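You operate a simulated robot arm through the tools that you are given. There is no shell and no other tool.

You are at the controls of a simulated robot arm. One attempt, no reset.

Task
Feed 30 caps into the small turquoise bin at the cap feeder.
Fine: tray out, bin in its pocket, tray in, set the cap dial, push the pad once, tray out again; other bins stay empty.

Only the result counts: the job must be done as asked and must still hold three seconds after the hand-in. Knocking over, shifting, dropping, spilling or breaking anything else fails it. A push-on lid holds only when it is set on centred and level and pressed home; a screw cap is set on level and turned clockwise until tight.

Robot
A 7-joint arm with a two-finger parallel gripper, fixed in place. Base frame: the origin is at the foot of the arm, x ahead of it, y to its left, z up; the work surface is at about z = 0.706. Units: m, rad, N and s.
With the tool pointing down near the work surface it reaches from about 0.1 to 0.66 m from the base axis. Its first joint turns from -1.152 to 1.152 rad. Payload 1.57 kg.
The tool frame sits at the grasp point between the pads (the TCP): z along the fingers, y along the line on which they close. The tips reach 0.03 m beyond it. The gripper opens to 0.08 m. The fingers are 0.017 m wide and 0.012 m thick; the gripper's body (0.04 by 0.082 m) begins 0.08 m behind the TCP.
Orientation is that of the tool frame in the base frame, as a unit quaternion [x, y, z, w]. With the fingers straight down and closing along the base's y, the tool's x points along the base's -x, its y along +y and its z along -z.

Tools
- The arm moves only by the tool send_rows. Its argument "moves" is a list of rows, each an object of numbers (a shift or turn left out is 0, a gripper value left out holds the last): "hand": the opening in per cent of the stroke, from 0 (shut) to 100 (fully open); "tx", "ty", "tz": the shift along the tool's x, y, z in m; "ax", "ay", "az": the turn, a rotation vector about the tool's x, y, z in rad. In form: [{"hand": .., "tx": .., "ty": .., "tz": .., "ax": .., "ay": .., "az": ..}, ...]. A call has 1 to 20 rows; each row shifts and turns the commanded pose from where the row before left it, along the tool's axes as they then stand. Rows are played at 5 a second. More than 0.05 m and 0.15 rad between two rows, or a gripper value outside its range, and nothing of the call is played. Where a pose cannot be reached the arm comes as near as it can. A force on the tool above 40 N (or 10 N above the force at the start of the call, whichever is more), or a blocked arm, ends the call early, and 0.2 s more pass. Each finger travels about 0.072 m/s and halts on what it meets, pressing with about 42 N; the grip force reading is that of the motor and also rises with nothing between the fingers. The clock runs only during rows and for 0.2 s after the last one: add rows that do not move to give the fingers time. The reply holds the time, the measured pose of the TCP, the force on the tool along the base axes, the opening and the grip force, in the units named above and with some noise, with the torque about the TCP (base axes, N m) and any sound that the robot's microphone picked up.
- Cameras (640 x 400 px; columns grow to the right, rows downward): "scene" is fixed at [0.0355, 0.42, 1.425]; the picture's right is [-0.92, -0.39, 0.00], its down [-0.21, 0.50, -0.84] and it looks along [0.33, -0.77, -0.54] (base axes); focal length 328 px, centre (320, 200). "wrist" rides on the gripper at [0.072, -0.007, -0.122] in the tool frame; the picture's right is [0.09, 1.00, 0.00], its down [-0.84, 0.08, -0.54] and it looks along [-0.54, 0.05, 0.84] (tool axes); focal length 238 px, centre (320, 200). There is no depth. A picture from a camera that has moved, and an enlarged one, comes with that camera's place and axes in the base frame and with its lens.
- camera(camera): a new picture of that camera. No time passes.
- enlarge(camera, box): a new picture of the part [left, top, right, bottom] of that camera's present view, enlarged. No time passes.
- job_done(): hands the job in; it is judged then, once.

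Places have to be worked out from the pictures, the camera data and where the tool is seen. Open the gripper and draw the arm clear of the work before you hand the job in, unless the task says otherwise.

The tools are called after "Request:" by a JSON object that holds its "api" and its "payload". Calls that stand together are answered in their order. send_rows: Moves the arm, as the interface text tells. Its arguments: {"type":"object","properties":{"moves":{"type":"array","items":{"type":"object","properties":{"hand":{"type":"number"},"tx":{"type":"number"},"ty":{"type":"number"},"tz":{"type":"number"},"ax":{"type":"number"},"ay":{"type":"number"},"az":{"type":"number"}}}}},"required":["moves"]} The other tools are called the same way: camera (camera) takes a picture; enlarge (camera, box) takes an enlarged picture of a part of a camera's view; job_done () hands the job in.

At the start:

```text
t: 0.0
position: [0.3423, -0.1965, 1.1334]
tcp_rot: [0.0, 1.0, -0.001, 0.001]
contact_force: [-0.3, -0.7, -0.2]
wrist_torque: [0.02, 0.01, -0.02]
gripper_width: 0.0799
grip_force: 0.0
```

scene: 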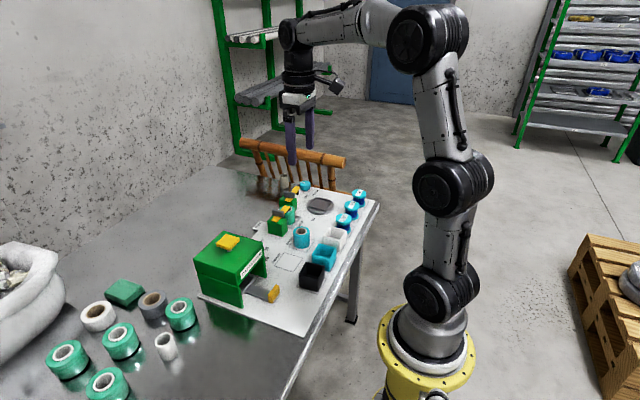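
wrist: 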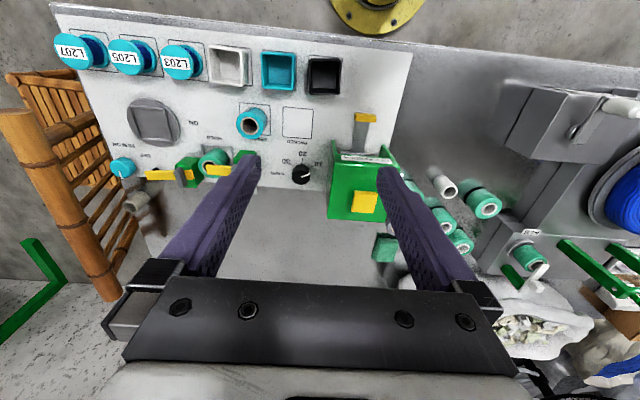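

I'll look at the station closely before moving anything.

Request:
{"api": "enlarge", "payload": {"camera": "scene", "box": [180, 170, 390, 340]}}

Request:
{"api": "enlarge", "payload": {"camera": "wrist", "box": [200, 30, 420, 230]}}

Request:
{"api": "enlarge", "payload": {"camera": "wrist", "box": [40, 20, 280, 220]}}

```text
2.35 times, centred on (285, 255) of scene
camera zoom: at [0.0355, 0.42, 1.425], right [-0.92, -0.39, 0.0], down [-0.21, 0.5, -0.84], along [0.33, -0.77, -0.54], focal length 772 px, centre (402, 71)
```

zoom: 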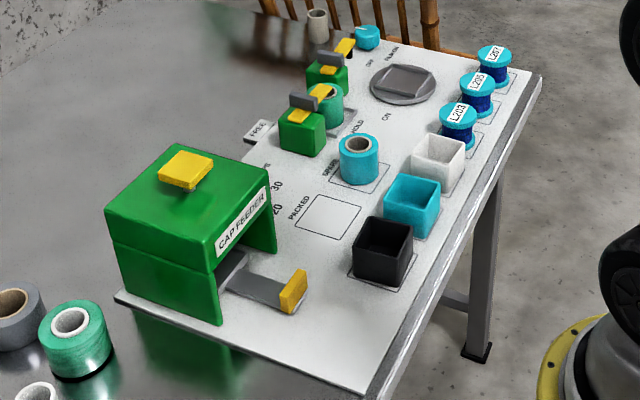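

```text
2.00 times, centred on (310, 130) of wrist
camera zoom: at [0.2718, -0.2025, 1.2539], right [-0.09, 1.0, 0.0], down [0.84, 0.08, 0.54], along [0.54, 0.05, -0.84], focal length 477 px, centre (340, 340)
```

zoom: 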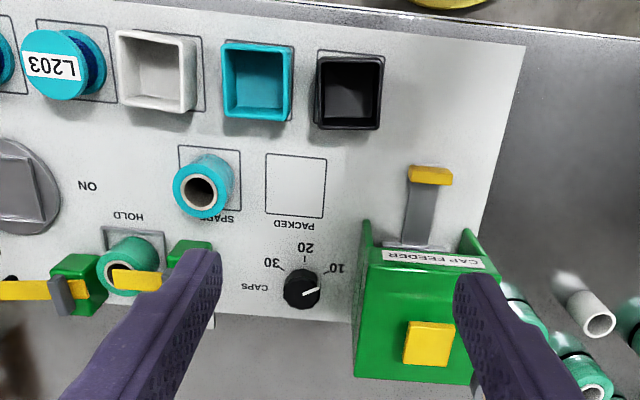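

```text
2.00 times, centred on (160, 120) of wrist
camera zoom: at [0.2718, -0.2025, 1.2539], right [-0.09, 1.0, 0.0], down [0.84, 0.08, 0.54], along [0.54, 0.05, -0.84], focal length 477 px, centre (640, 360)
```

zoom: 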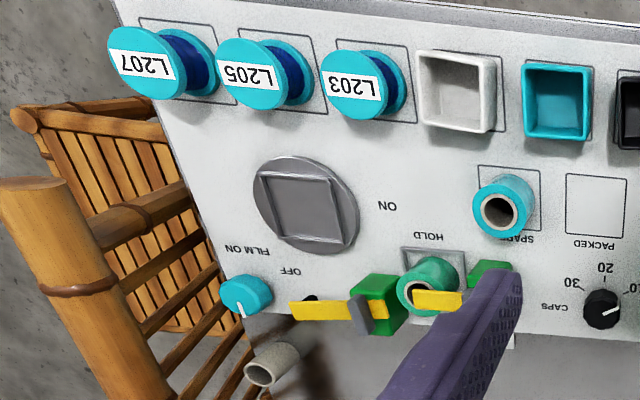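

The turquoise bin is at about (0.32, -0.28), the tray handle near (0.39, -0.10), the dial near (0.54, -0.22) and pointing at 10, and the feeder near (0.53, -0.08). I'm lowering the camera over the feeder for closer pictures.

Request:
{"api": "send_rows", "payload": {"moves": [{"tz": 0.04, "ty": 0.01}, {"tz": 0.04, "ty": 0.01}, {"tz": 0.04, "ty": 0.01}, {"tz": 0.03, "ty": 0.01}, {}]}}

Request:
{"api": "camera", "payload": {"camera": "wrist"}}

Request:
{"api": "enlarge", "payload": {"camera": "wrist", "box": [210, 40, 450, 220]}}

```text
t: 1.2
position: [0.3417, -0.1571, 0.9804]
tcp_rot: [0.0, 1.0, 0.0, -0.001]
contact_force: [0.3, 0.5, -1.2]
wrist_torque: [-0.01, -0.01, 0.0]
gripper_width: 0.0799
grip_force: 0.0
```

```text
taken
camera wrist: at [0.2712, -0.1621, 1.1026], right [-0.09, 1.0, 0.0], down [0.84, 0.08, 0.54], along [0.54, 0.05, -0.84], focal length 238 px, centre (320, 200)
```

wrist: 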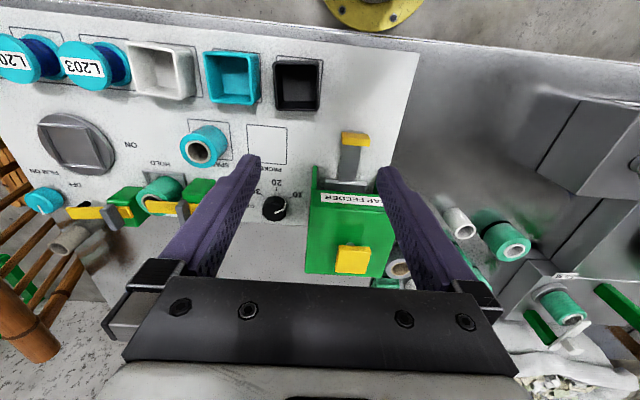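

```text
2.22 times, centred on (330, 130) of wrist
camera zoom: at [0.2712, -0.1621, 1.1026], right [-0.09, 1.0, 0.0], down [0.84, 0.08, 0.54], along [0.54, 0.05, -0.84], focal length 530 px, centre (298, 356)
```

zoom: 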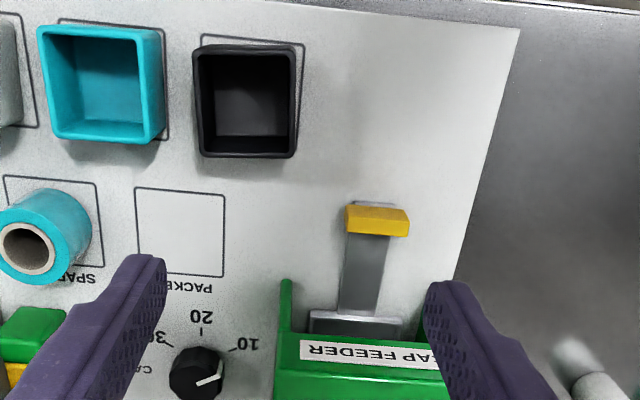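

The panel is square with the base axes. Next I need the height and thickness of the handle and the bins, so I'm zooming the scene camera on them.

Request:
{"api": "enlarge", "payload": {"camera": "scene", "box": [190, 220, 350, 330]}}

Request:
{"api": "enlarge", "payload": {"camera": "scene", "box": [230, 255, 300, 305]}}

Request:
{"api": "enlarge", "payload": {"camera": "wrist", "box": [190, 40, 290, 120]}}

Request:
{"api": "enlarge", "payload": {"camera": "wrist", "box": [240, 150, 400, 280]}}

```text
3.64 times, centred on (270, 275) of scene
camera zoom: at [0.0355, 0.42, 1.425], right [-0.92, -0.39, 0.0], down [-0.21, 0.5, -0.84], along [0.33, -0.77, -0.54], focal length 1193 px, centre (502, -73)
```

zoom: 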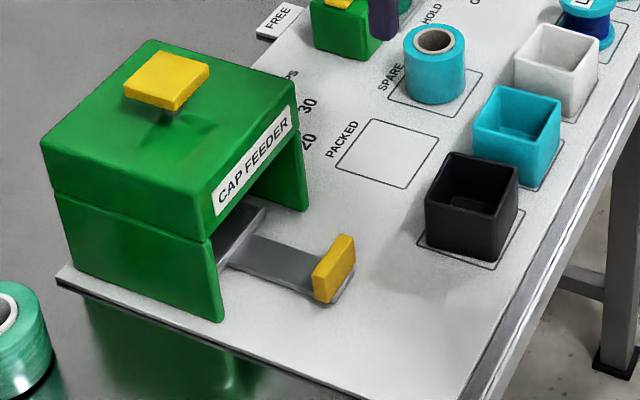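

```text
8.00 times, centred on (265, 280) of scene
camera zoom: at [0.0355, 0.42, 1.425], right [-0.92, -0.39, 0.0], down [-0.21, 0.5, -0.84], along [0.33, -0.77, -0.54], focal length 2624 px, centre (760, -440)
```

zoom: 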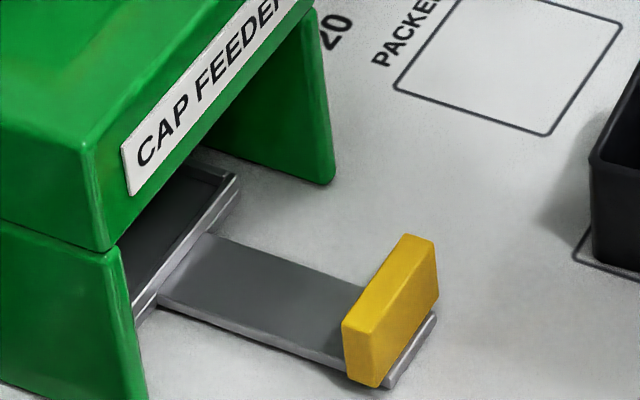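

```text
5.00 times, centred on (240, 80) of wrist
camera zoom: at [0.2712, -0.1621, 1.1026], right [-0.09, 1.0, 0.0], down [0.84, 0.08, 0.54], along [0.54, 0.05, -0.84], focal length 1192 px, centre (720, 800)
```

zoom: 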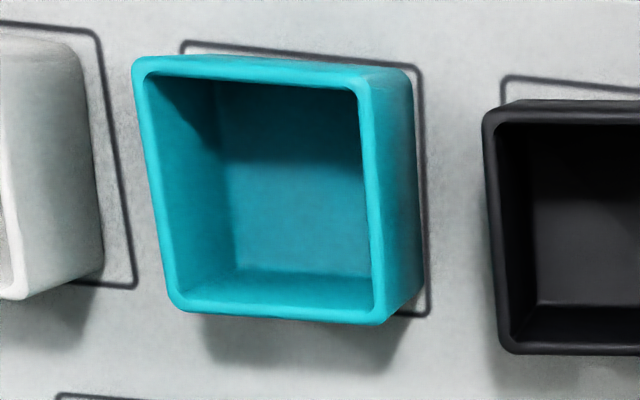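

```text
3.08 times, centred on (320, 215) of wrist
camera zoom: at [0.2712, -0.1621, 1.1026], right [-0.09, 1.0, 0.0], down [0.84, 0.08, 0.54], along [0.54, 0.05, -0.84], focal length 733 px, centre (320, 154)
```

zoom: 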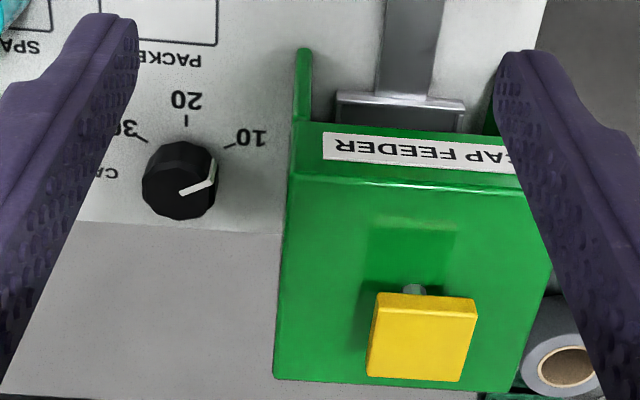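

The handle block is about 0.044 wide in y and 0.012 thick in x, centred at (0.392, -0.093) with its top at z≈0.738. I'm moving above it and will check the alignment before going down.

Request:
{"api": "send_rows", "payload": {"moves": [{"tx": -0.0126, "ty": 0.016, "tz": 0.03}, {"tx": -0.0126, "ty": 0.016, "tz": 0.03}, {"tx": -0.0126, "ty": 0.016, "tz": 0.03}, {"tx": -0.0126, "ty": 0.016, "tz": 0.03}, {"tz": 0.04}, {"tz": 0.02}, {}]}}

Request:
{"api": "camera", "payload": {"camera": "wrist"}}

Request:
{"api": "enlarge", "payload": {"camera": "scene", "box": [190, 200, 350, 310]}}

```text
t: 2.8
position: [0.3934, -0.0908, 0.8012]
tcp_rot: [0.0, 1.0, -0.001, 0.001]
contact_force: [-0.3, -0.6, 0.9]
wrist_torque: [-0.04, 0.02, -0.01]
gripper_width: 0.0801
grip_force: 0.1
```

```text
taken
camera wrist: at [0.3222, -0.0979, 0.9229], right [-0.09, 1.0, 0.0], down [0.84, 0.08, 0.54], along [0.54, 0.05, -0.84], focal length 238 px, centre (320, 200)
```

wrist: 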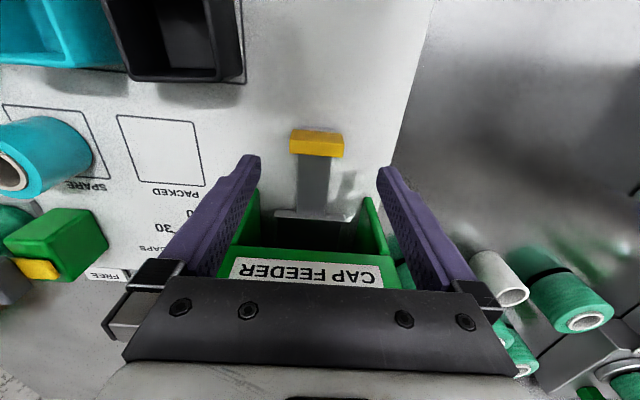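

```text
3.64 times, centred on (270, 255) of scene
camera zoom: at [0.0355, 0.42, 1.425], right [-0.92, -0.39, 0.0], down [-0.21, 0.5, -0.84], along [0.33, -0.77, -0.54], focal length 1193 px, centre (502, 0)
```

zoom: 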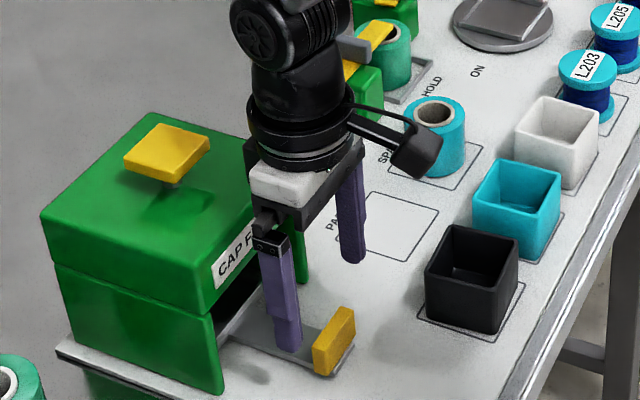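

The alignment checks out, with the handle centre at (0.392, -0.093). I'm going down to grip it, with the tips just above the panel.

Request:
{"api": "send_rows", "payload": {"moves": [{"tz": 0.03}, {"tz": 0.02}, {"tz": 0.003}, {}, {"hand": 40}, {"hand": 40}, {"hand": 40}, {}]}}

Request:
{"api": "enlarge", "payload": {"camera": "scene", "box": [190, 220, 350, 330]}}

Request:
{"api": "camera", "payload": {"camera": "wrist"}}

```text
t: 4.6
position: [0.3911, -0.0936, 0.7477]
tcp_rot: [0.0, 1.0, -0.001, 0.0]
contact_force: [-1.1, -17.5, -6.3]
wrist_torque: [-0.23, -0.17, 0.03]
gripper_width: 0.0469
grip_force: 8.3
```

```text
3.64 times, centred on (270, 275) of scene
camera zoom: at [0.0356, 0.4196, 1.4251], right [-0.92, -0.39, 0.0], down [-0.21, 0.5, -0.84], along [0.33, -0.77, -0.54], focal length 1193 px, centre (502, -73)
```

zoom: 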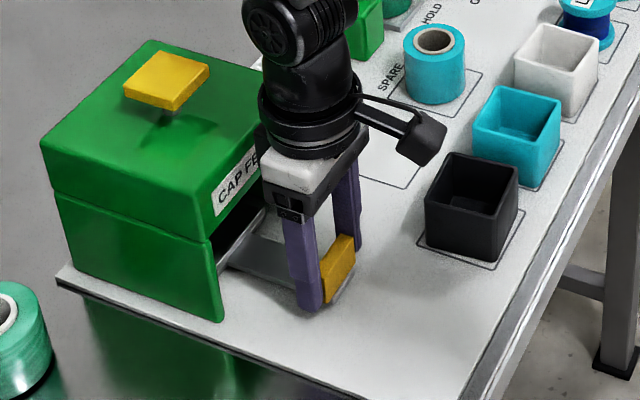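

```text
taken
camera wrist: at [0.3217, -0.0994, 0.8697], right [-0.09, 1.0, 0.0], down [0.84, 0.08, 0.54], along [0.54, 0.05, -0.84], focal length 238 px, centre (320, 200)
```

wrist: 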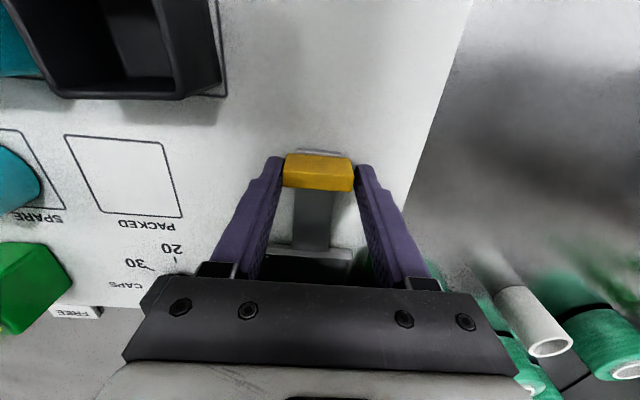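

The fingers have closed on the handle at 0.047 m, with some sideways load. I'll shift slightly toward -y to relieve it, close fully, and check.

Request:
{"api": "send_rows", "payload": {"moves": [{"ty": -0.001, "hand": 40}, {"hand": 30}, {}]}}

```text
t: 5.4
position: [0.3926, -0.0948, 0.749]
tcp_rot: [0.0, 1.0, 0.0, 0.0]
contact_force: [-2.5, -22.5, -8.3]
wrist_torque: [-0.27, -0.12, 0.0]
gripper_width: 0.0451
grip_force: 11.7
```

The force on the tool is still toward -y, so the -y finger is carrying the load. I'm moving 2 mm further toward -y.

Request:
{"api": "send_rows", "payload": {"moves": [{"ty": -0.002}, {}, {}]}}

Request:
{"api": "enlarge", "payload": {"camera": "wrist", "box": [220, 120, 420, 280]}}

```text
t: 6.2
position: [0.3918, -0.0944, 0.7486]
tcp_rot: [0.0, 1.0, 0.0, -0.001]
contact_force: [-4.0, -8.0, -5.2]
wrist_torque: [-0.14, -0.37, -0.02]
gripper_width: 0.0439
grip_force: 45.0
```

```text
2.50 times, centred on (320, 200) of wrist
camera zoom: at [0.3219, -0.1011, 0.8703], right [-0.09, 1.0, 0.0], down [0.84, 0.08, 0.54], along [0.54, 0.05, -0.84], focal length 596 px, centre (320, 200)
```

zoom: 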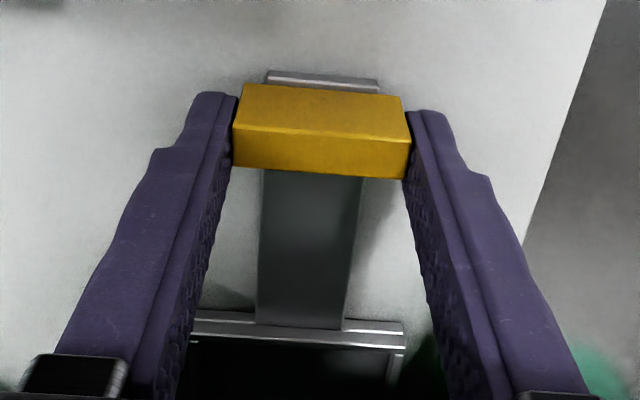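

The handle is gripped firmly at 0.044 m and 45 N. I'm now drawing the tray out toward -x.

Request:
{"api": "send_rows", "payload": {"moves": [{"tx": 0.005}, {"tx": 0.01}, {"tx": 0.01}, {"tx": 0.01}, {"tx": 0.01}, {"tx": 0.01}, {"tx": 0.01}, {}]}}

Request:
{"api": "camera", "payload": {"camera": "wrist"}}

Request:
{"api": "enlarge", "payload": {"camera": "scene", "box": [190, 220, 350, 330]}}

```text
t: 8.0
position: [0.3276, -0.0945, 0.7487]
tcp_rot: [0.0, 1.0, 0.0, -0.001]
contact_force: [-0.1, 17.4, -10.7]
wrist_torque: [0.08, -1.37, 0.0]
gripper_width: 0.044
grip_force: 45.0
```

```text
taken
camera wrist: at [0.2565, -0.101, 0.8704], right [-0.09, 1.0, 0.0], down [0.84, 0.08, 0.54], along [0.54, 0.05, -0.84], focal length 238 px, centre (320, 200)
```

wrist: 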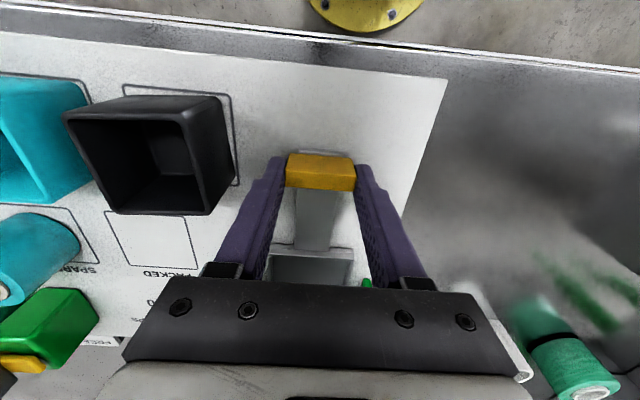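

```text
3.64 times, centred on (270, 275) of scene
camera zoom: at [0.0356, 0.4203, 1.4249], right [-0.92, -0.39, 0.0], down [-0.21, 0.5, -0.84], along [0.33, -0.77, -0.54], focal length 1193 px, centre (502, -73)
```

zoom: 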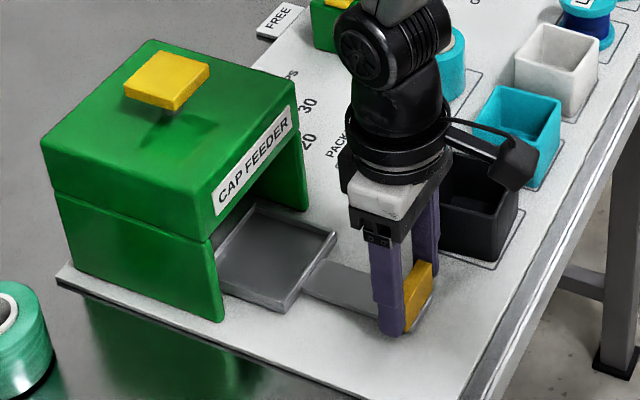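

The tray is sliding out and the pocket is about half exposed. I'll keep pulling toward the stop.

Request:
{"api": "send_rows", "payload": {"moves": [{"tx": 0.01}, {"tx": 0.01}, {"tx": 0.01}, {"tx": 0.01}, {}]}}

Request:
{"api": "enlarge", "payload": {"camera": "scene", "box": [190, 220, 350, 330]}}

```text
t: 9.2
position: [0.2875, -0.0949, 0.7489]
tcp_rot: [-0.001, 1.0, 0.0, -0.002]
contact_force: [0.1, 26.6, 2.3]
wrist_torque: [0.39, 0.47, -0.15]
gripper_width: 0.0437
grip_force: 44.4
```

```text
3.64 times, centred on (270, 275) of scene
camera zoom: at [0.0355, 0.4205, 1.4248], right [-0.92, -0.39, 0.0], down [-0.21, 0.5, -0.84], along [0.33, -0.77, -0.54], focal length 1193 px, centre (502, -73)
```

zoom: 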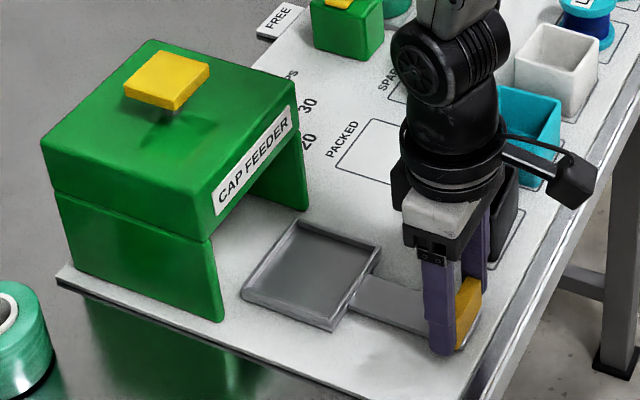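

The pocket is clear of the feeder with no stop felt yet (x force ≈ 0). I'll ease the side load and pull gently a bit more to feel for the end stop.

Request:
{"api": "send_rows", "payload": {"moves": [{"ty": 0.0015}, {"tx": 0.005}, {"tx": 0.005}, {}]}}

```text
t: 10.2
position: [0.2785, -0.0956, 0.7487]
tcp_rot: [0.0, 1.0, -0.001, 0.002]
contact_force: [-0.6, -8.3, -9.3]
wrist_torque: [-0.2, 0.73, 0.05]
gripper_width: 0.0435
grip_force: 45.3
```

Request:
{"api": "enlarge", "payload": {"camera": "scene", "box": [190, 220, 350, 330]}}

Request:
{"api": "camera", "payload": {"camera": "wrist"}}

```text
3.64 times, centred on (270, 275) of scene
camera zoom: at [0.0357, 0.4198, 1.4251], right [-0.92, -0.39, 0.0], down [-0.21, 0.5, -0.84], along [0.33, -0.77, -0.54], focal length 1193 px, centre (502, -73)
```

zoom: 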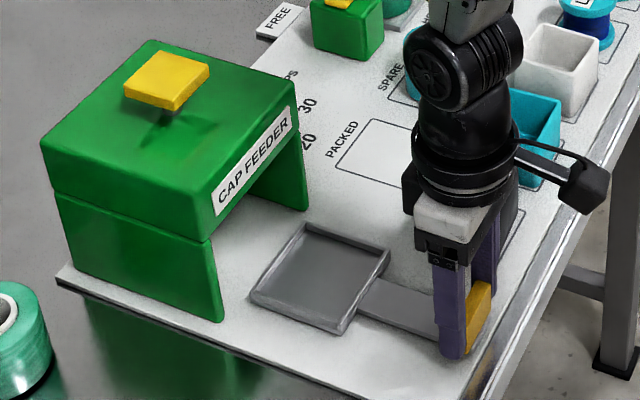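

```text
taken
camera wrist: at [0.2081, -0.1008, 0.8701], right [-0.09, 1.0, 0.0], down [0.84, 0.08, 0.54], along [0.54, 0.05, -0.84], focal length 238 px, centre (320, 200)
```

wrist: 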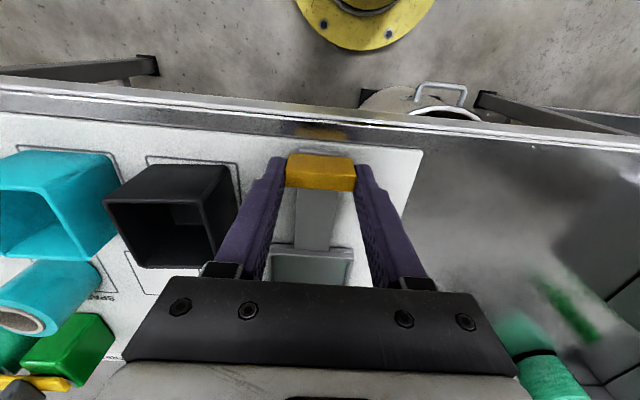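

The tray is about 0.115 m out and still moving freely. I'll probe a little further for the stop in small steps.

Request:
{"api": "send_rows", "payload": {"moves": [{"tx": 0.004}, {"tx": 0.004}, {"tx": 0.004}, {}]}}

```text
t: 10.9
position: [0.2702, -0.0944, 0.7497]
tcp_rot: [0.0, 1.0, -0.001, 0.002]
contact_force: [-0.4, -8.3, -4.2]
wrist_torque: [-0.24, 0.3, 0.05]
gripper_width: 0.0437
grip_force: 44.8
stopped in row 3: the force on the tool passed its limit at 43 N (the readings are from after the stop); the commanded pose is now the measured one
```

I reached the end stop after about 0.12 m of travel. I'm releasing the handle and lifting straight up.

Request:
{"api": "send_rows", "payload": {"moves": [{"hand": 70}, {"hand": 90}, {"hand": 100}, {"tz": -0.03}, {"tz": -0.05}, {"tz": -0.05}, {"tz": -0.05}, {}]}}

Request:
{"api": "camera", "payload": {"camera": "wrist"}}

Request:
{"api": "enlarge", "payload": {"camera": "scene", "box": [190, 220, 350, 330]}}

```text
t: 12.7
position: [0.268, -0.0935, 0.9303]
tcp_rot: [0.0, 1.0, -0.001, 0.0]
contact_force: [0.4, 0.3, -0.2]
wrist_torque: [-0.03, -0.01, 0.0]
gripper_width: 0.0801
grip_force: 0.1
```

```text
taken
camera wrist: at [0.1959, -0.0992, 1.0515], right [-0.09, 1.0, 0.0], down [0.84, 0.08, 0.54], along [0.54, 0.05, -0.84], focal length 238 px, centre (320, 200)
```

wrist: 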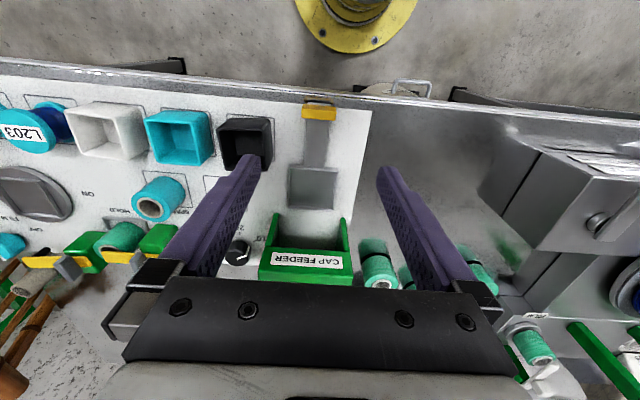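

```text
3.64 times, centred on (270, 275) of scene
camera zoom: at [0.0355, 0.42, 1.425], right [-0.92, -0.39, 0.0], down [-0.21, 0.5, -0.84], along [0.33, -0.77, -0.54], focal length 1193 px, centre (502, -73)
```

zoom: 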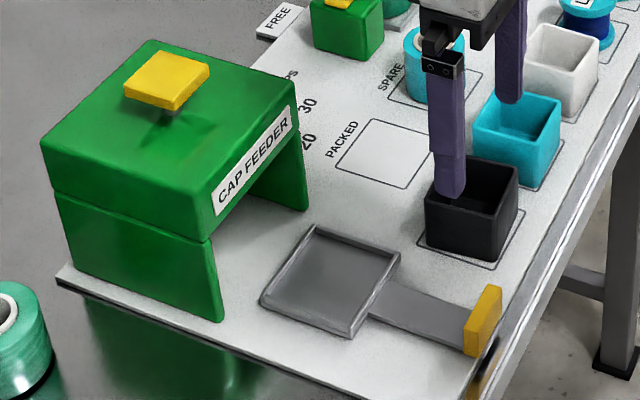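

Now I'm zooming on the pocket and the turquoise bin for exact positions.

Request:
{"api": "enlarge", "payload": {"camera": "wrist", "box": [270, 90, 370, 220]}}

Request:
{"api": "enlarge", "payload": {"camera": "wrist", "box": [130, 90, 240, 180]}}

Request:
{"api": "enlarge", "payload": {"camera": "scene", "box": [245, 270, 325, 320]}}

Request:
{"api": "enlarge", "payload": {"camera": "scene", "box": [290, 225, 370, 275]}}

```text
3.08 times, centred on (320, 155) of wrist
camera zoom: at [0.1959, -0.0992, 1.0515], right [-0.09, 1.0, 0.0], down [0.84, 0.08, 0.54], along [0.54, 0.05, -0.84], focal length 733 px, centre (320, 338)
```

zoom: 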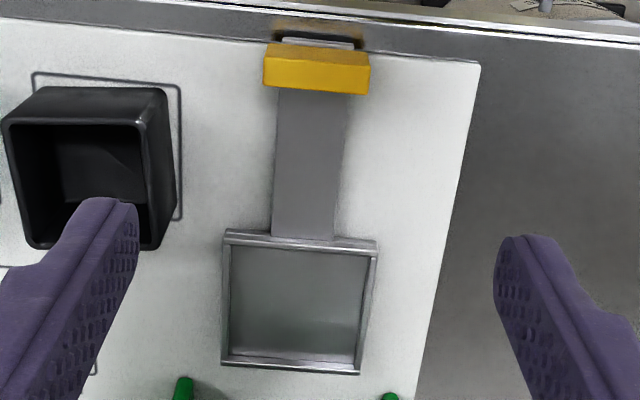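

```text
4.44 times, centred on (185, 135) of wrist
camera zoom: at [0.1959, -0.0992, 1.0515], right [-0.09, 1.0, 0.0], down [0.84, 0.08, 0.54], along [0.54, 0.05, -0.84], focal length 1059 px, centre (920, 489)
```

zoom: 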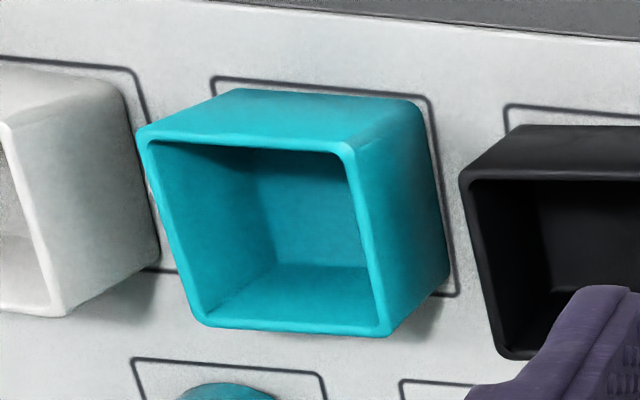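

```text
8.00 times, centred on (285, 295) of scene
camera zoom: at [0.0355, 0.42, 1.425], right [-0.92, -0.39, 0.0], down [-0.21, 0.5, -0.84], along [0.33, -0.77, -0.54], focal length 2624 px, centre (600, -560)
```

zoom: 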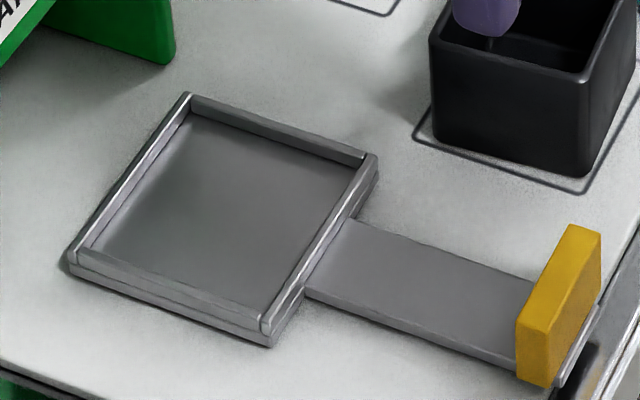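

```text
8.00 times, centred on (330, 250) of scene
camera zoom: at [0.0355, 0.42, 1.425], right [-0.92, -0.39, 0.0], down [-0.21, 0.5, -0.84], along [0.33, -0.77, -0.54], focal length 2624 px, centre (240, -200)
```

zoom: 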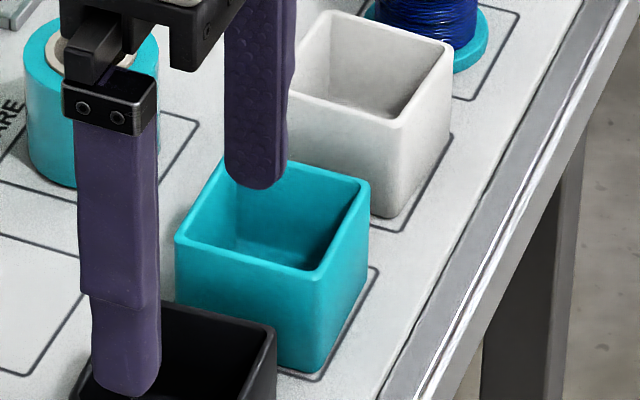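

The bin rim spans x 0.290–0.347 and y -0.306 to -0.248, about 0.057 m square, with its top near 0.755. The pocket centre is about (0.391, -0.094) with a 0.066 m interior. I'm moving above the turquoise bin with the fingers partly opened to stay clear of its neighbours.

Request:
{"api": "send_rows", "payload": {"moves": [{"tx": -0.01, "ty": -0.0367, "tz": 0.02, "hand": 90}, {"tx": -0.01, "ty": -0.0367, "tz": 0.02}, {"tx": -0.01, "ty": -0.0367, "tz": 0.02}, {"tx": -0.01, "ty": -0.0367, "tz": 0.02}, {"tx": -0.01, "ty": -0.0367, "tz": 0.02}, {}]}}

Request:
{"api": "camera", "payload": {"camera": "wrist"}}

Request:
{"api": "enlarge", "payload": {"camera": "scene", "box": [250, 190, 390, 290]}}

```text
t: 14.1
position: [0.3188, -0.2776, 0.8284]
tcp_rot: [0.0, 1.0, -0.001, 0.002]
contact_force: [-0.4, 0.0, 0.0]
wrist_torque: [0.01, 0.01, 0.0]
gripper_width: 0.072
grip_force: 0.1
```

```text
taken
camera wrist: at [0.2471, -0.2827, 0.9497], right [-0.09, 1.0, 0.0], down [0.84, 0.08, 0.54], along [0.54, 0.05, -0.84], focal length 238 px, centre (320, 200)
```

wrist: 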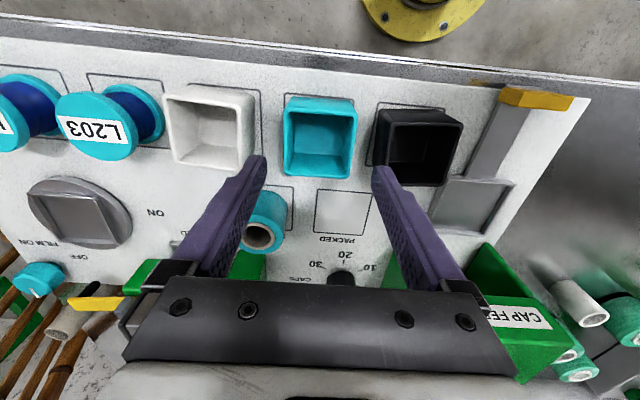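

```text
4.00 times, centred on (320, 240) of scene
camera zoom: at [0.0356, 0.42, 1.425], right [-0.92, -0.39, 0.0], down [-0.21, 0.5, -0.84], along [0.33, -0.77, -0.54], focal length 1312 px, centre (320, 40)
```

zoom: 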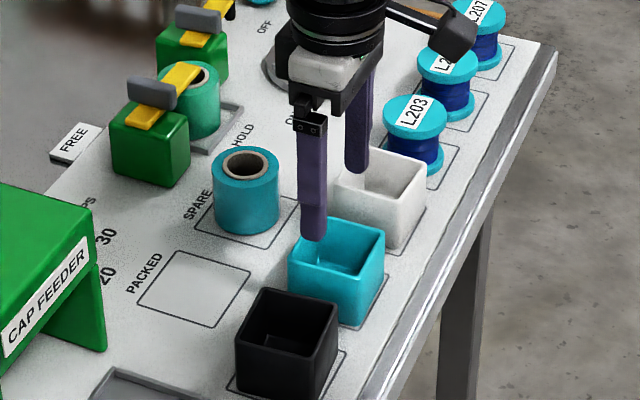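

Request:
{"api": "enlarge", "payload": {"camera": "wrist", "box": [220, 80, 420, 205]}}

```text
3.20 times, centred on (320, 142) of wrist
camera zoom: at [0.2471, -0.2827, 0.9497], right [-0.09, 1.0, 0.0], down [0.84, 0.08, 0.54], along [0.54, 0.05, -0.84], focal length 763 px, centre (320, 384)
```

zoom: 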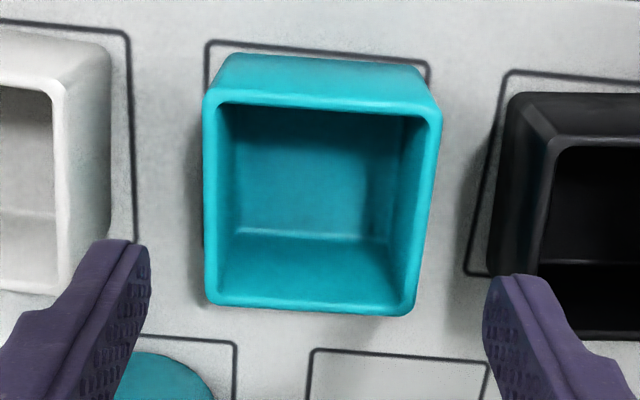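

The bin centre is confirmed at (0.318, -0.277) and the fingers have about 8 mm to the black bin. I'm going straight down to rim level and closing.

Request:
{"api": "send_rows", "payload": {"moves": [{"tz": 0.03}, {"tz": 0.025}, {"tz": 0.015}, {}, {"hand": 75}, {"hand": 65}, {"hand": 55}, {"hand": 55}, {}]}}

Request:
{"api": "enlarge", "payload": {"camera": "scene", "box": [250, 190, 390, 290]}}

Request:
{"api": "camera", "payload": {"camera": "wrist"}}

```text
t: 16.1
position: [0.3197, -0.2771, 0.7587]
tcp_rot: [0.0, 1.0, -0.001, 0.001]
contact_force: [-0.3, 0.3, 0.1]
wrist_torque: [0.05, 0.01, -0.04]
gripper_width: 0.059
grip_force: 41.6
```

```text
4.00 times, centred on (320, 240) of scene
camera zoom: at [0.0355, 0.42, 1.425], right [-0.92, -0.39, 0.0], down [-0.21, 0.5, -0.84], along [0.33, -0.77, -0.54], focal length 1312 px, centre (320, 40)
```

zoom: 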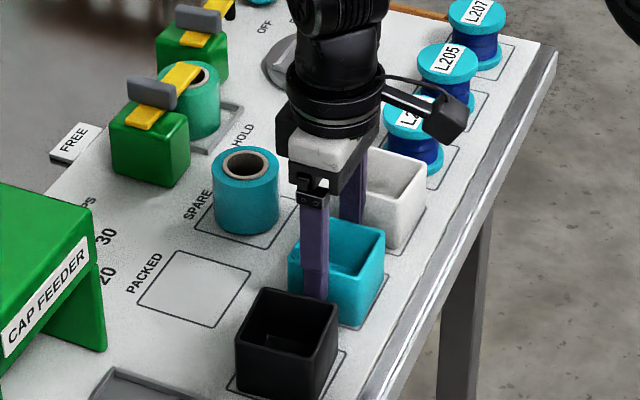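

```text
taken
camera wrist: at [0.2486, -0.2834, 0.8808], right [-0.09, 1.0, 0.0], down [0.84, 0.08, 0.54], along [0.54, 0.05, -0.84], focal length 238 px, centre (320, 200)
```

wrist: 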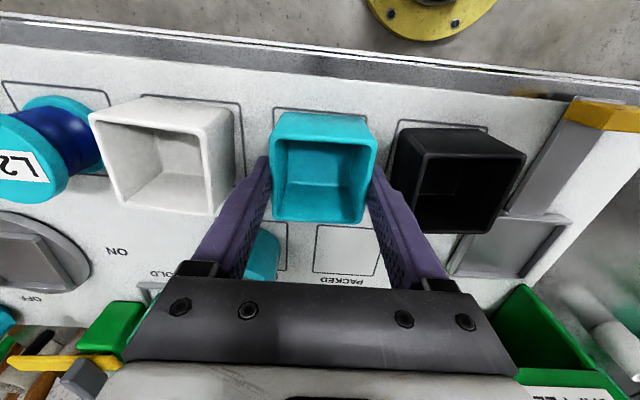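

The bin is gripped at 0.059 m and 42 N. I'm lifting it well above the other bins.

Request:
{"api": "send_rows", "payload": {"moves": [{"tz": -0.015}, {"tz": -0.03}, {"tz": -0.03}, {"tz": -0.03}, {}]}}

Request:
{"api": "camera", "payload": {"camera": "wrist"}}

Request:
{"api": "enlarge", "payload": {"camera": "scene", "box": [250, 170, 390, 270]}}

```text
t: 17.3
position: [0.3185, -0.2782, 0.8639]
tcp_rot: [-0.001, 1.0, -0.001, 0.001]
contact_force: [-0.4, -0.4, -0.4]
wrist_torque: [0.0, -0.01, -0.01]
gripper_width: 0.0588
grip_force: 42.0
```

```text
taken
camera wrist: at [0.2481, -0.2835, 0.9858], right [-0.09, 1.0, 0.0], down [0.84, 0.08, 0.54], along [0.54, 0.05, -0.84], focal length 238 px, centre (320, 200)
```

wrist: 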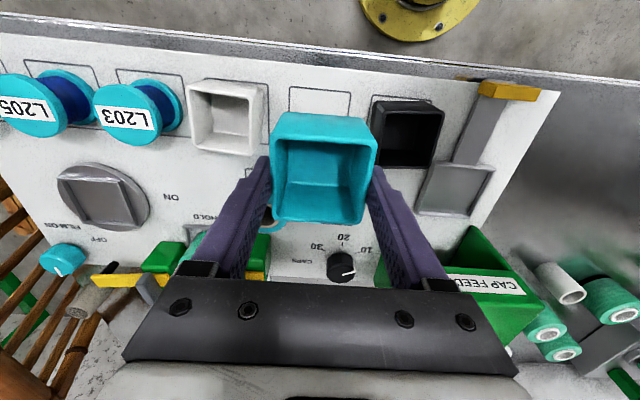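

```text
4.00 times, centred on (320, 220) of scene
camera zoom: at [0.0355, 0.42, 1.425], right [-0.92, -0.39, 0.0], down [-0.21, 0.5, -0.84], along [0.33, -0.77, -0.54], focal length 1312 px, centre (320, 120)
```

zoom: 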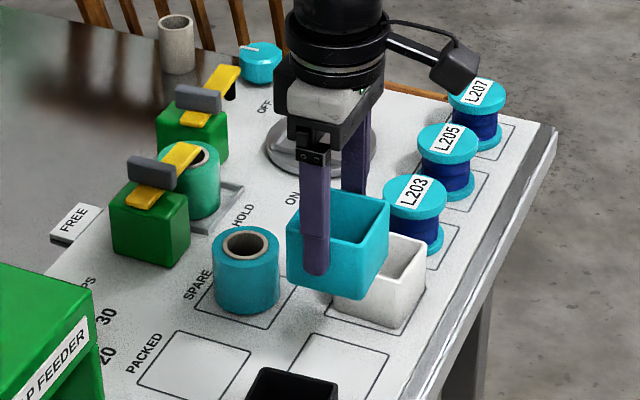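

The bin is level in the grip. I'm carrying it over the pocket at (0.391, -0.094), still high.

Request:
{"api": "send_rows", "payload": {"moves": [{"tx": -0.0145, "ty": 0.0367}, {"tx": -0.0145, "ty": 0.0367}, {"tx": -0.0145, "ty": 0.0367}, {"tx": -0.0145, "ty": 0.0367}, {"tx": -0.0145, "ty": 0.0367}, {"tz": 0.03}, {"tz": 0.02}, {}]}}

Request:
{"api": "camera", "payload": {"camera": "wrist"}}

Request:
{"api": "enlarge", "payload": {"camera": "scene", "box": [220, 220, 340, 320]}}

```text
t: 19.1
position: [0.393, -0.0956, 0.8146]
tcp_rot: [0.001, 1.0, 0.0, 0.002]
contact_force: [0.0, -0.5, -1.0]
wrist_torque: [-0.01, 0.01, 0.01]
gripper_width: 0.0588
grip_force: 42.1
```

```text
taken
camera wrist: at [0.3214, -0.1004, 0.9355], right [-0.09, 1.0, 0.0], down [0.84, 0.08, 0.54], along [0.54, 0.05, -0.84], focal length 238 px, centre (320, 200)
```

wrist: 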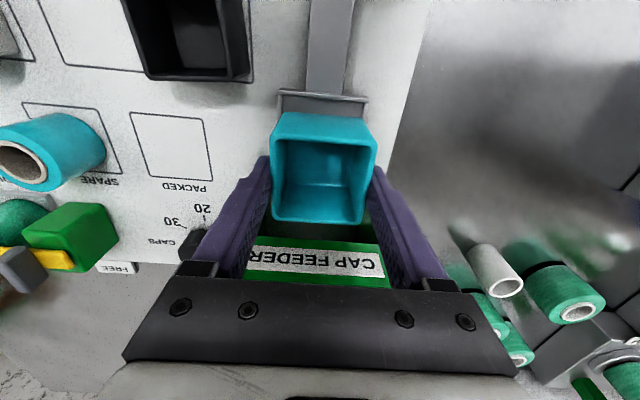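

```text
4.00 times, centred on (280, 270) of scene
camera zoom: at [0.0355, 0.42, 1.425], right [-0.92, -0.39, 0.0], down [-0.21, 0.5, -0.84], along [0.33, -0.77, -0.54], focal length 1312 px, centre (480, -80)
```

zoom: 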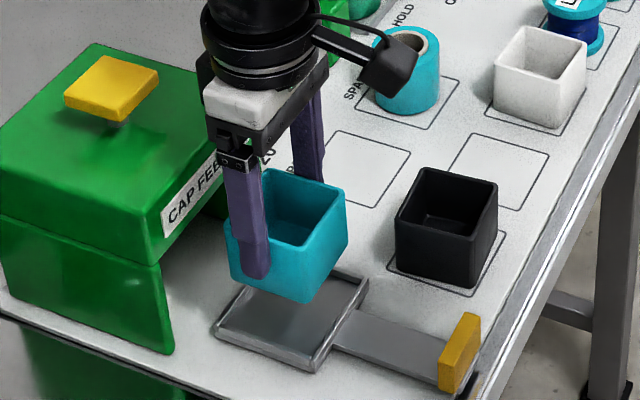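

Request:
{"api": "enlarge", "payload": {"camera": "wrist", "box": [250, 80, 400, 240]}}

Request:
{"api": "enlarge", "payload": {"camera": "scene", "box": [260, 250, 330, 320]}}

```text
2.50 times, centred on (325, 160) of wrist
camera zoom: at [0.3214, -0.1004, 0.9355], right [-0.09, 1.0, 0.0], down [0.84, 0.08, 0.54], along [0.54, 0.05, -0.84], focal length 596 px, centre (308, 300)
```

zoom: 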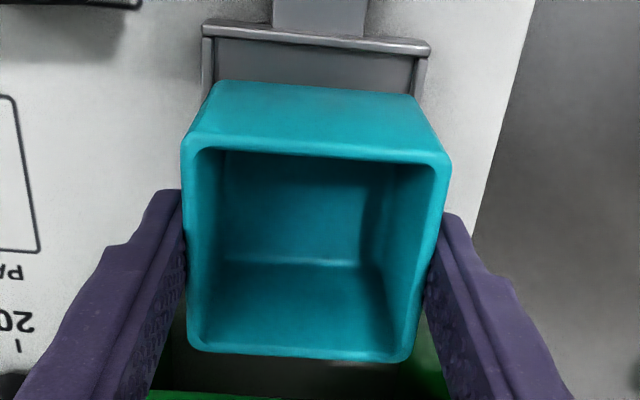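

```text
5.71 times, centred on (295, 285) of scene
camera zoom: at [0.0355, 0.42, 1.425], right [-0.92, -0.39, 0.0], down [-0.21, 0.5, -0.84], along [0.33, -0.77, -0.54], focal length 1875 px, centre (463, -286)
```

zoom: 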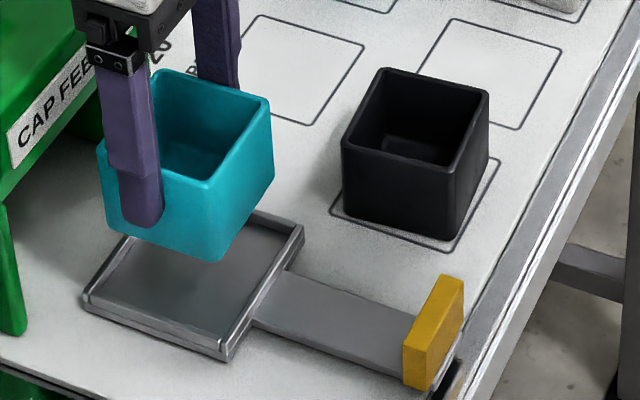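

The bin base sits over the pocket, about 2 mm too far toward -x. I'll nudge +x by 2 mm and lower most of the way.

Request:
{"api": "send_rows", "payload": {"moves": [{"tx": -0.002}, {"tz": 0.02}, {"tz": 0.015}, {"tz": 0.007}, {}]}}

Request:
{"api": "enlarge", "payload": {"camera": "wrist", "box": [250, 80, 400, 240]}}

Request:
{"api": "enlarge", "payload": {"camera": "scene", "box": [250, 250, 320, 320]}}

```text
t: 20.3
position: [0.395, -0.0953, 0.7719]
tcp_rot: [0.0, 1.0, -0.002, 0.001]
contact_force: [-0.3, 0.1, -0.6]
wrist_torque: [-0.02, 0.0, 0.01]
gripper_width: 0.0584
grip_force: 42.1
```

```text
2.50 times, centred on (325, 160) of wrist
camera zoom: at [0.3236, -0.1011, 0.8932], right [-0.09, 1.0, 0.0], down [0.84, 0.08, 0.54], along [0.54, 0.05, -0.84], focal length 596 px, centre (308, 300)
```

zoom: 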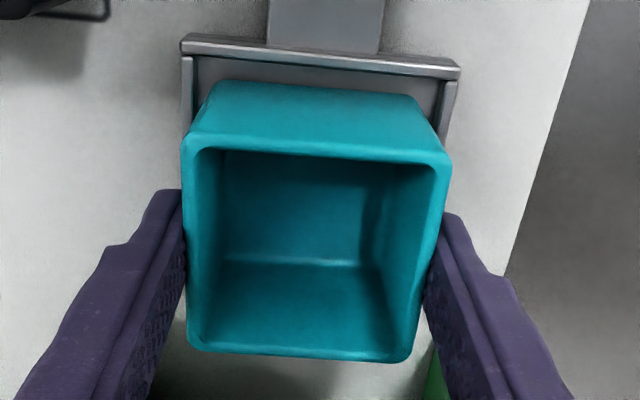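

```text
5.71 times, centred on (285, 285) of scene
camera zoom: at [0.0356, 0.42, 1.425], right [-0.92, -0.39, 0.0], down [-0.21, 0.5, -0.84], along [0.33, -0.77, -0.54], focal length 1875 px, centre (520, -286)
```

zoom: 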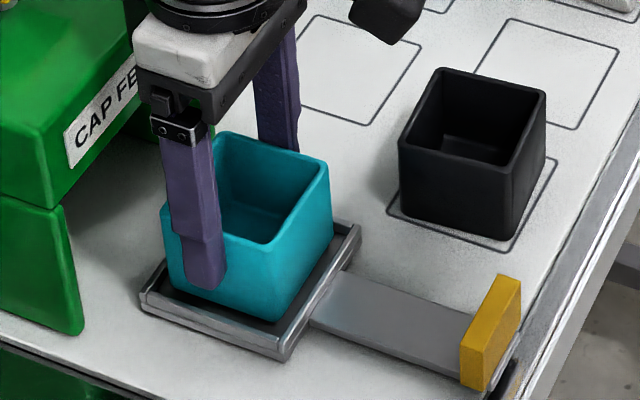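

The bin is now centred in x, so I'm nudging 1 mm toward +y and lowering gently until it touches the pocket floor.

Request:
{"api": "send_rows", "payload": {"moves": [{"ty": 0.001}, {"tz": 0.004}, {"tz": 0.003}, {"tz": 0.002}, {}]}}

Request:
{"api": "enlarge", "payload": {"camera": "scene", "box": [250, 250, 320, 320]}}

```text
t: 21.6
position: [0.3996, -0.0937, 0.7677]
tcp_rot: [0.0, 1.0, -0.003, 0.008]
contact_force: [0.0, -0.2, 2.3]
wrist_torque: [0.1, 0.06, -0.01]
gripper_width: 0.0588
grip_force: 41.8
stopped in row 5: the force on the tool passed its limit at 41 N (the readings are from after the stop); the commanded pose is now the measured one
```

```text
5.71 times, centred on (285, 285) of scene
camera zoom: at [0.0355, 0.42, 1.425], right [-0.92, -0.39, 0.0], down [-0.21, 0.5, -0.84], along [0.33, -0.77, -0.54], focal length 1875 px, centre (520, -286)
```

zoom: 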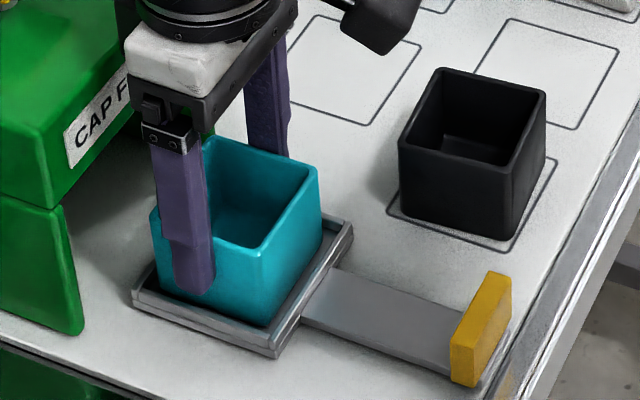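

It made contact at z≈0.768 and the tray shifted slightly with the bin. I need to see whether the bin is on the pocket floor or on a lip.

Request:
{"api": "enlarge", "payload": {"camera": "wrist", "box": [250, 80, 400, 240]}}

Request:
{"api": "enlarge", "payload": {"camera": "scene", "box": [260, 270, 300, 315]}}

```text
2.50 times, centred on (325, 160) of wrist
camera zoom: at [0.3272, -0.0998, 0.8873], right [-0.09, 1.0, -0.01], down [0.83, 0.08, 0.56], along [0.55, 0.05, -0.83], focal length 596 px, centre (308, 300)
```

zoom: 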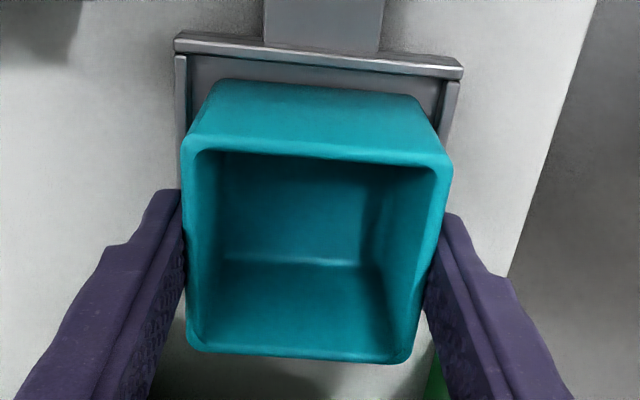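

```text
8.89 times, centred on (280, 292) of scene
camera zoom: at [0.0355, 0.42, 1.425], right [-0.92, -0.39, 0.0], down [-0.21, 0.5, -0.84], along [0.33, -0.77, -0.54], focal length 2916 px, centre (676, -622)
```

zoom: 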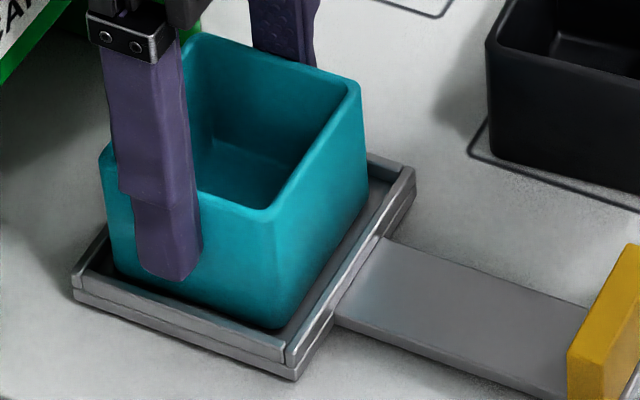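

The bin is inside the lips with a gap visible all round, and the force has relaxed to about 2 N. It appears to be on the raised tray floor, so I'm releasing and lifting clear to check.

Request:
{"api": "send_rows", "payload": {"moves": [{"hand": 80}, {"hand": 92}, {"hand": 92}, {"tz": -0.01}, {"tz": -0.03}, {"tz": -0.04}, {"tz": -0.04}, {}]}}

Request:
{"api": "enlarge", "payload": {"camera": "wrist", "box": [230, 40, 410, 240]}}

Request:
{"api": "enlarge", "payload": {"camera": "scene", "box": [250, 260, 320, 315]}}

```text
t: 23.4
position: [0.3962, -0.0931, 0.8877]
tcp_rot: [0.0, 1.0, -0.002, 0.007]
contact_force: [-0.8, 0.5, 0.2]
wrist_torque: [-0.01, 0.02, -0.01]
gripper_width: 0.0734
grip_force: 0.0
```

```text
2.00 times, centred on (320, 140) of wrist
camera zoom: at [0.3238, -0.0978, 1.0083], right [-0.09, 1.0, -0.01], down [0.83, 0.08, 0.55], along [0.55, 0.05, -0.83], focal length 477 px, centre (320, 320)
```

zoom: 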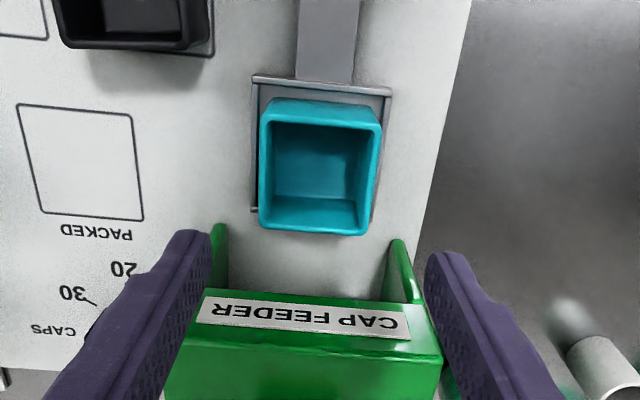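

```text
7.27 times, centred on (285, 288) of scene
camera zoom: at [0.0355, 0.42, 1.425], right [-0.92, -0.39, 0.0], down [-0.21, 0.5, -0.84], along [0.33, -0.77, -0.54], focal length 2386 px, centre (574, -436)
```

zoom: 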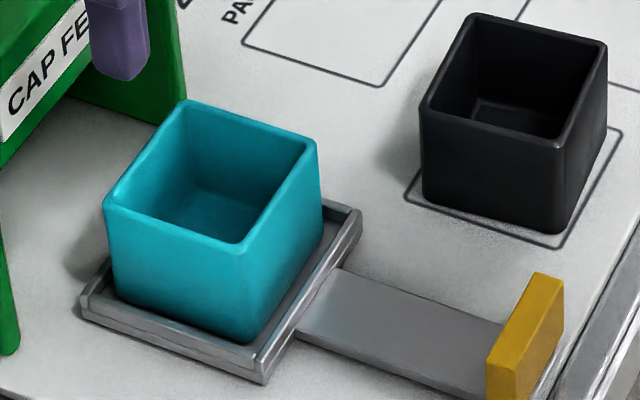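

The bin stands flat inside the pocket. The handle now sits at x≈0.2765, y≈-0.0945. I'm levelling the tool and moving back over the handle to grip it and push the tray in.

Request:
{"api": "send_rows", "payload": {"moves": [{"ay": 0.014, "ax": -0.004, "hand": 100}, {"tx": 0.04}, {"tx": 0.04}, {"tx": 0.04}, {"tz": 0.03}, {}]}}

Request:
{"api": "enlarge", "payload": {"camera": "wrist", "box": [220, 60, 420, 220]}}

```text
t: 24.8
position: [0.2768, -0.0918, 0.8526]
tcp_rot: [0.0, 1.0, 0.0, 0.001]
contact_force: [0.4, 0.1, -0.4]
wrist_torque: [-0.04, -0.01, 0.01]
gripper_width: 0.08
grip_force: 0.0
```

```text
2.50 times, centred on (320, 140) of wrist
camera zoom: at [0.2055, -0.0982, 0.975], right [-0.09, 1.0, 0.0], down [0.84, 0.08, 0.54], along [0.54, 0.05, -0.84], focal length 596 px, centre (320, 350)
```

zoom: 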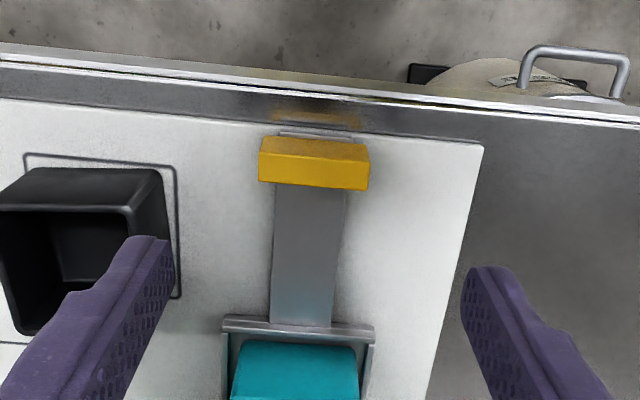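

The handle centre is at about (0.2745, -0.094). I'm applying a small correction, descending and gripping.

Request:
{"api": "send_rows", "payload": {"moves": [{"tx": 0.002, "ty": -0.002, "tz": 0.03}, {"tz": 0.04}, {"tz": 0.03}, {"tz": 0.0045}, {}, {"hand": 50}, {"hand": 50}, {"hand": 40}, {"hand": 30}, {}]}}

Request:
{"api": "enlarge", "payload": {"camera": "scene", "box": [250, 260, 320, 315]}}

```text
t: 26.9
position: [0.2742, -0.0951, 0.7515]
tcp_rot: [0.0, 1.0, -0.001, -0.002]
contact_force: [-0.1, 15.7, 0.0]
wrist_torque: [0.32, -0.16, -0.01]
gripper_width: 0.0437
grip_force: 44.8
```

```text
7.27 times, centred on (285, 288) of scene
camera zoom: at [0.0355, 0.4203, 1.4249], right [-0.92, -0.39, 0.0], down [-0.21, 0.5, -0.84], along [0.33, -0.77, -0.54], focal length 2386 px, centre (574, -436)
```

zoom: 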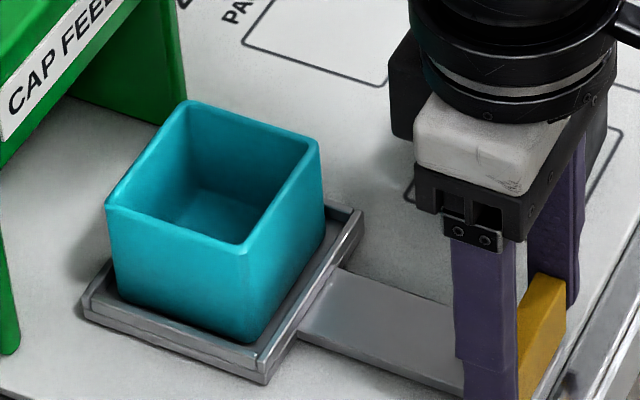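

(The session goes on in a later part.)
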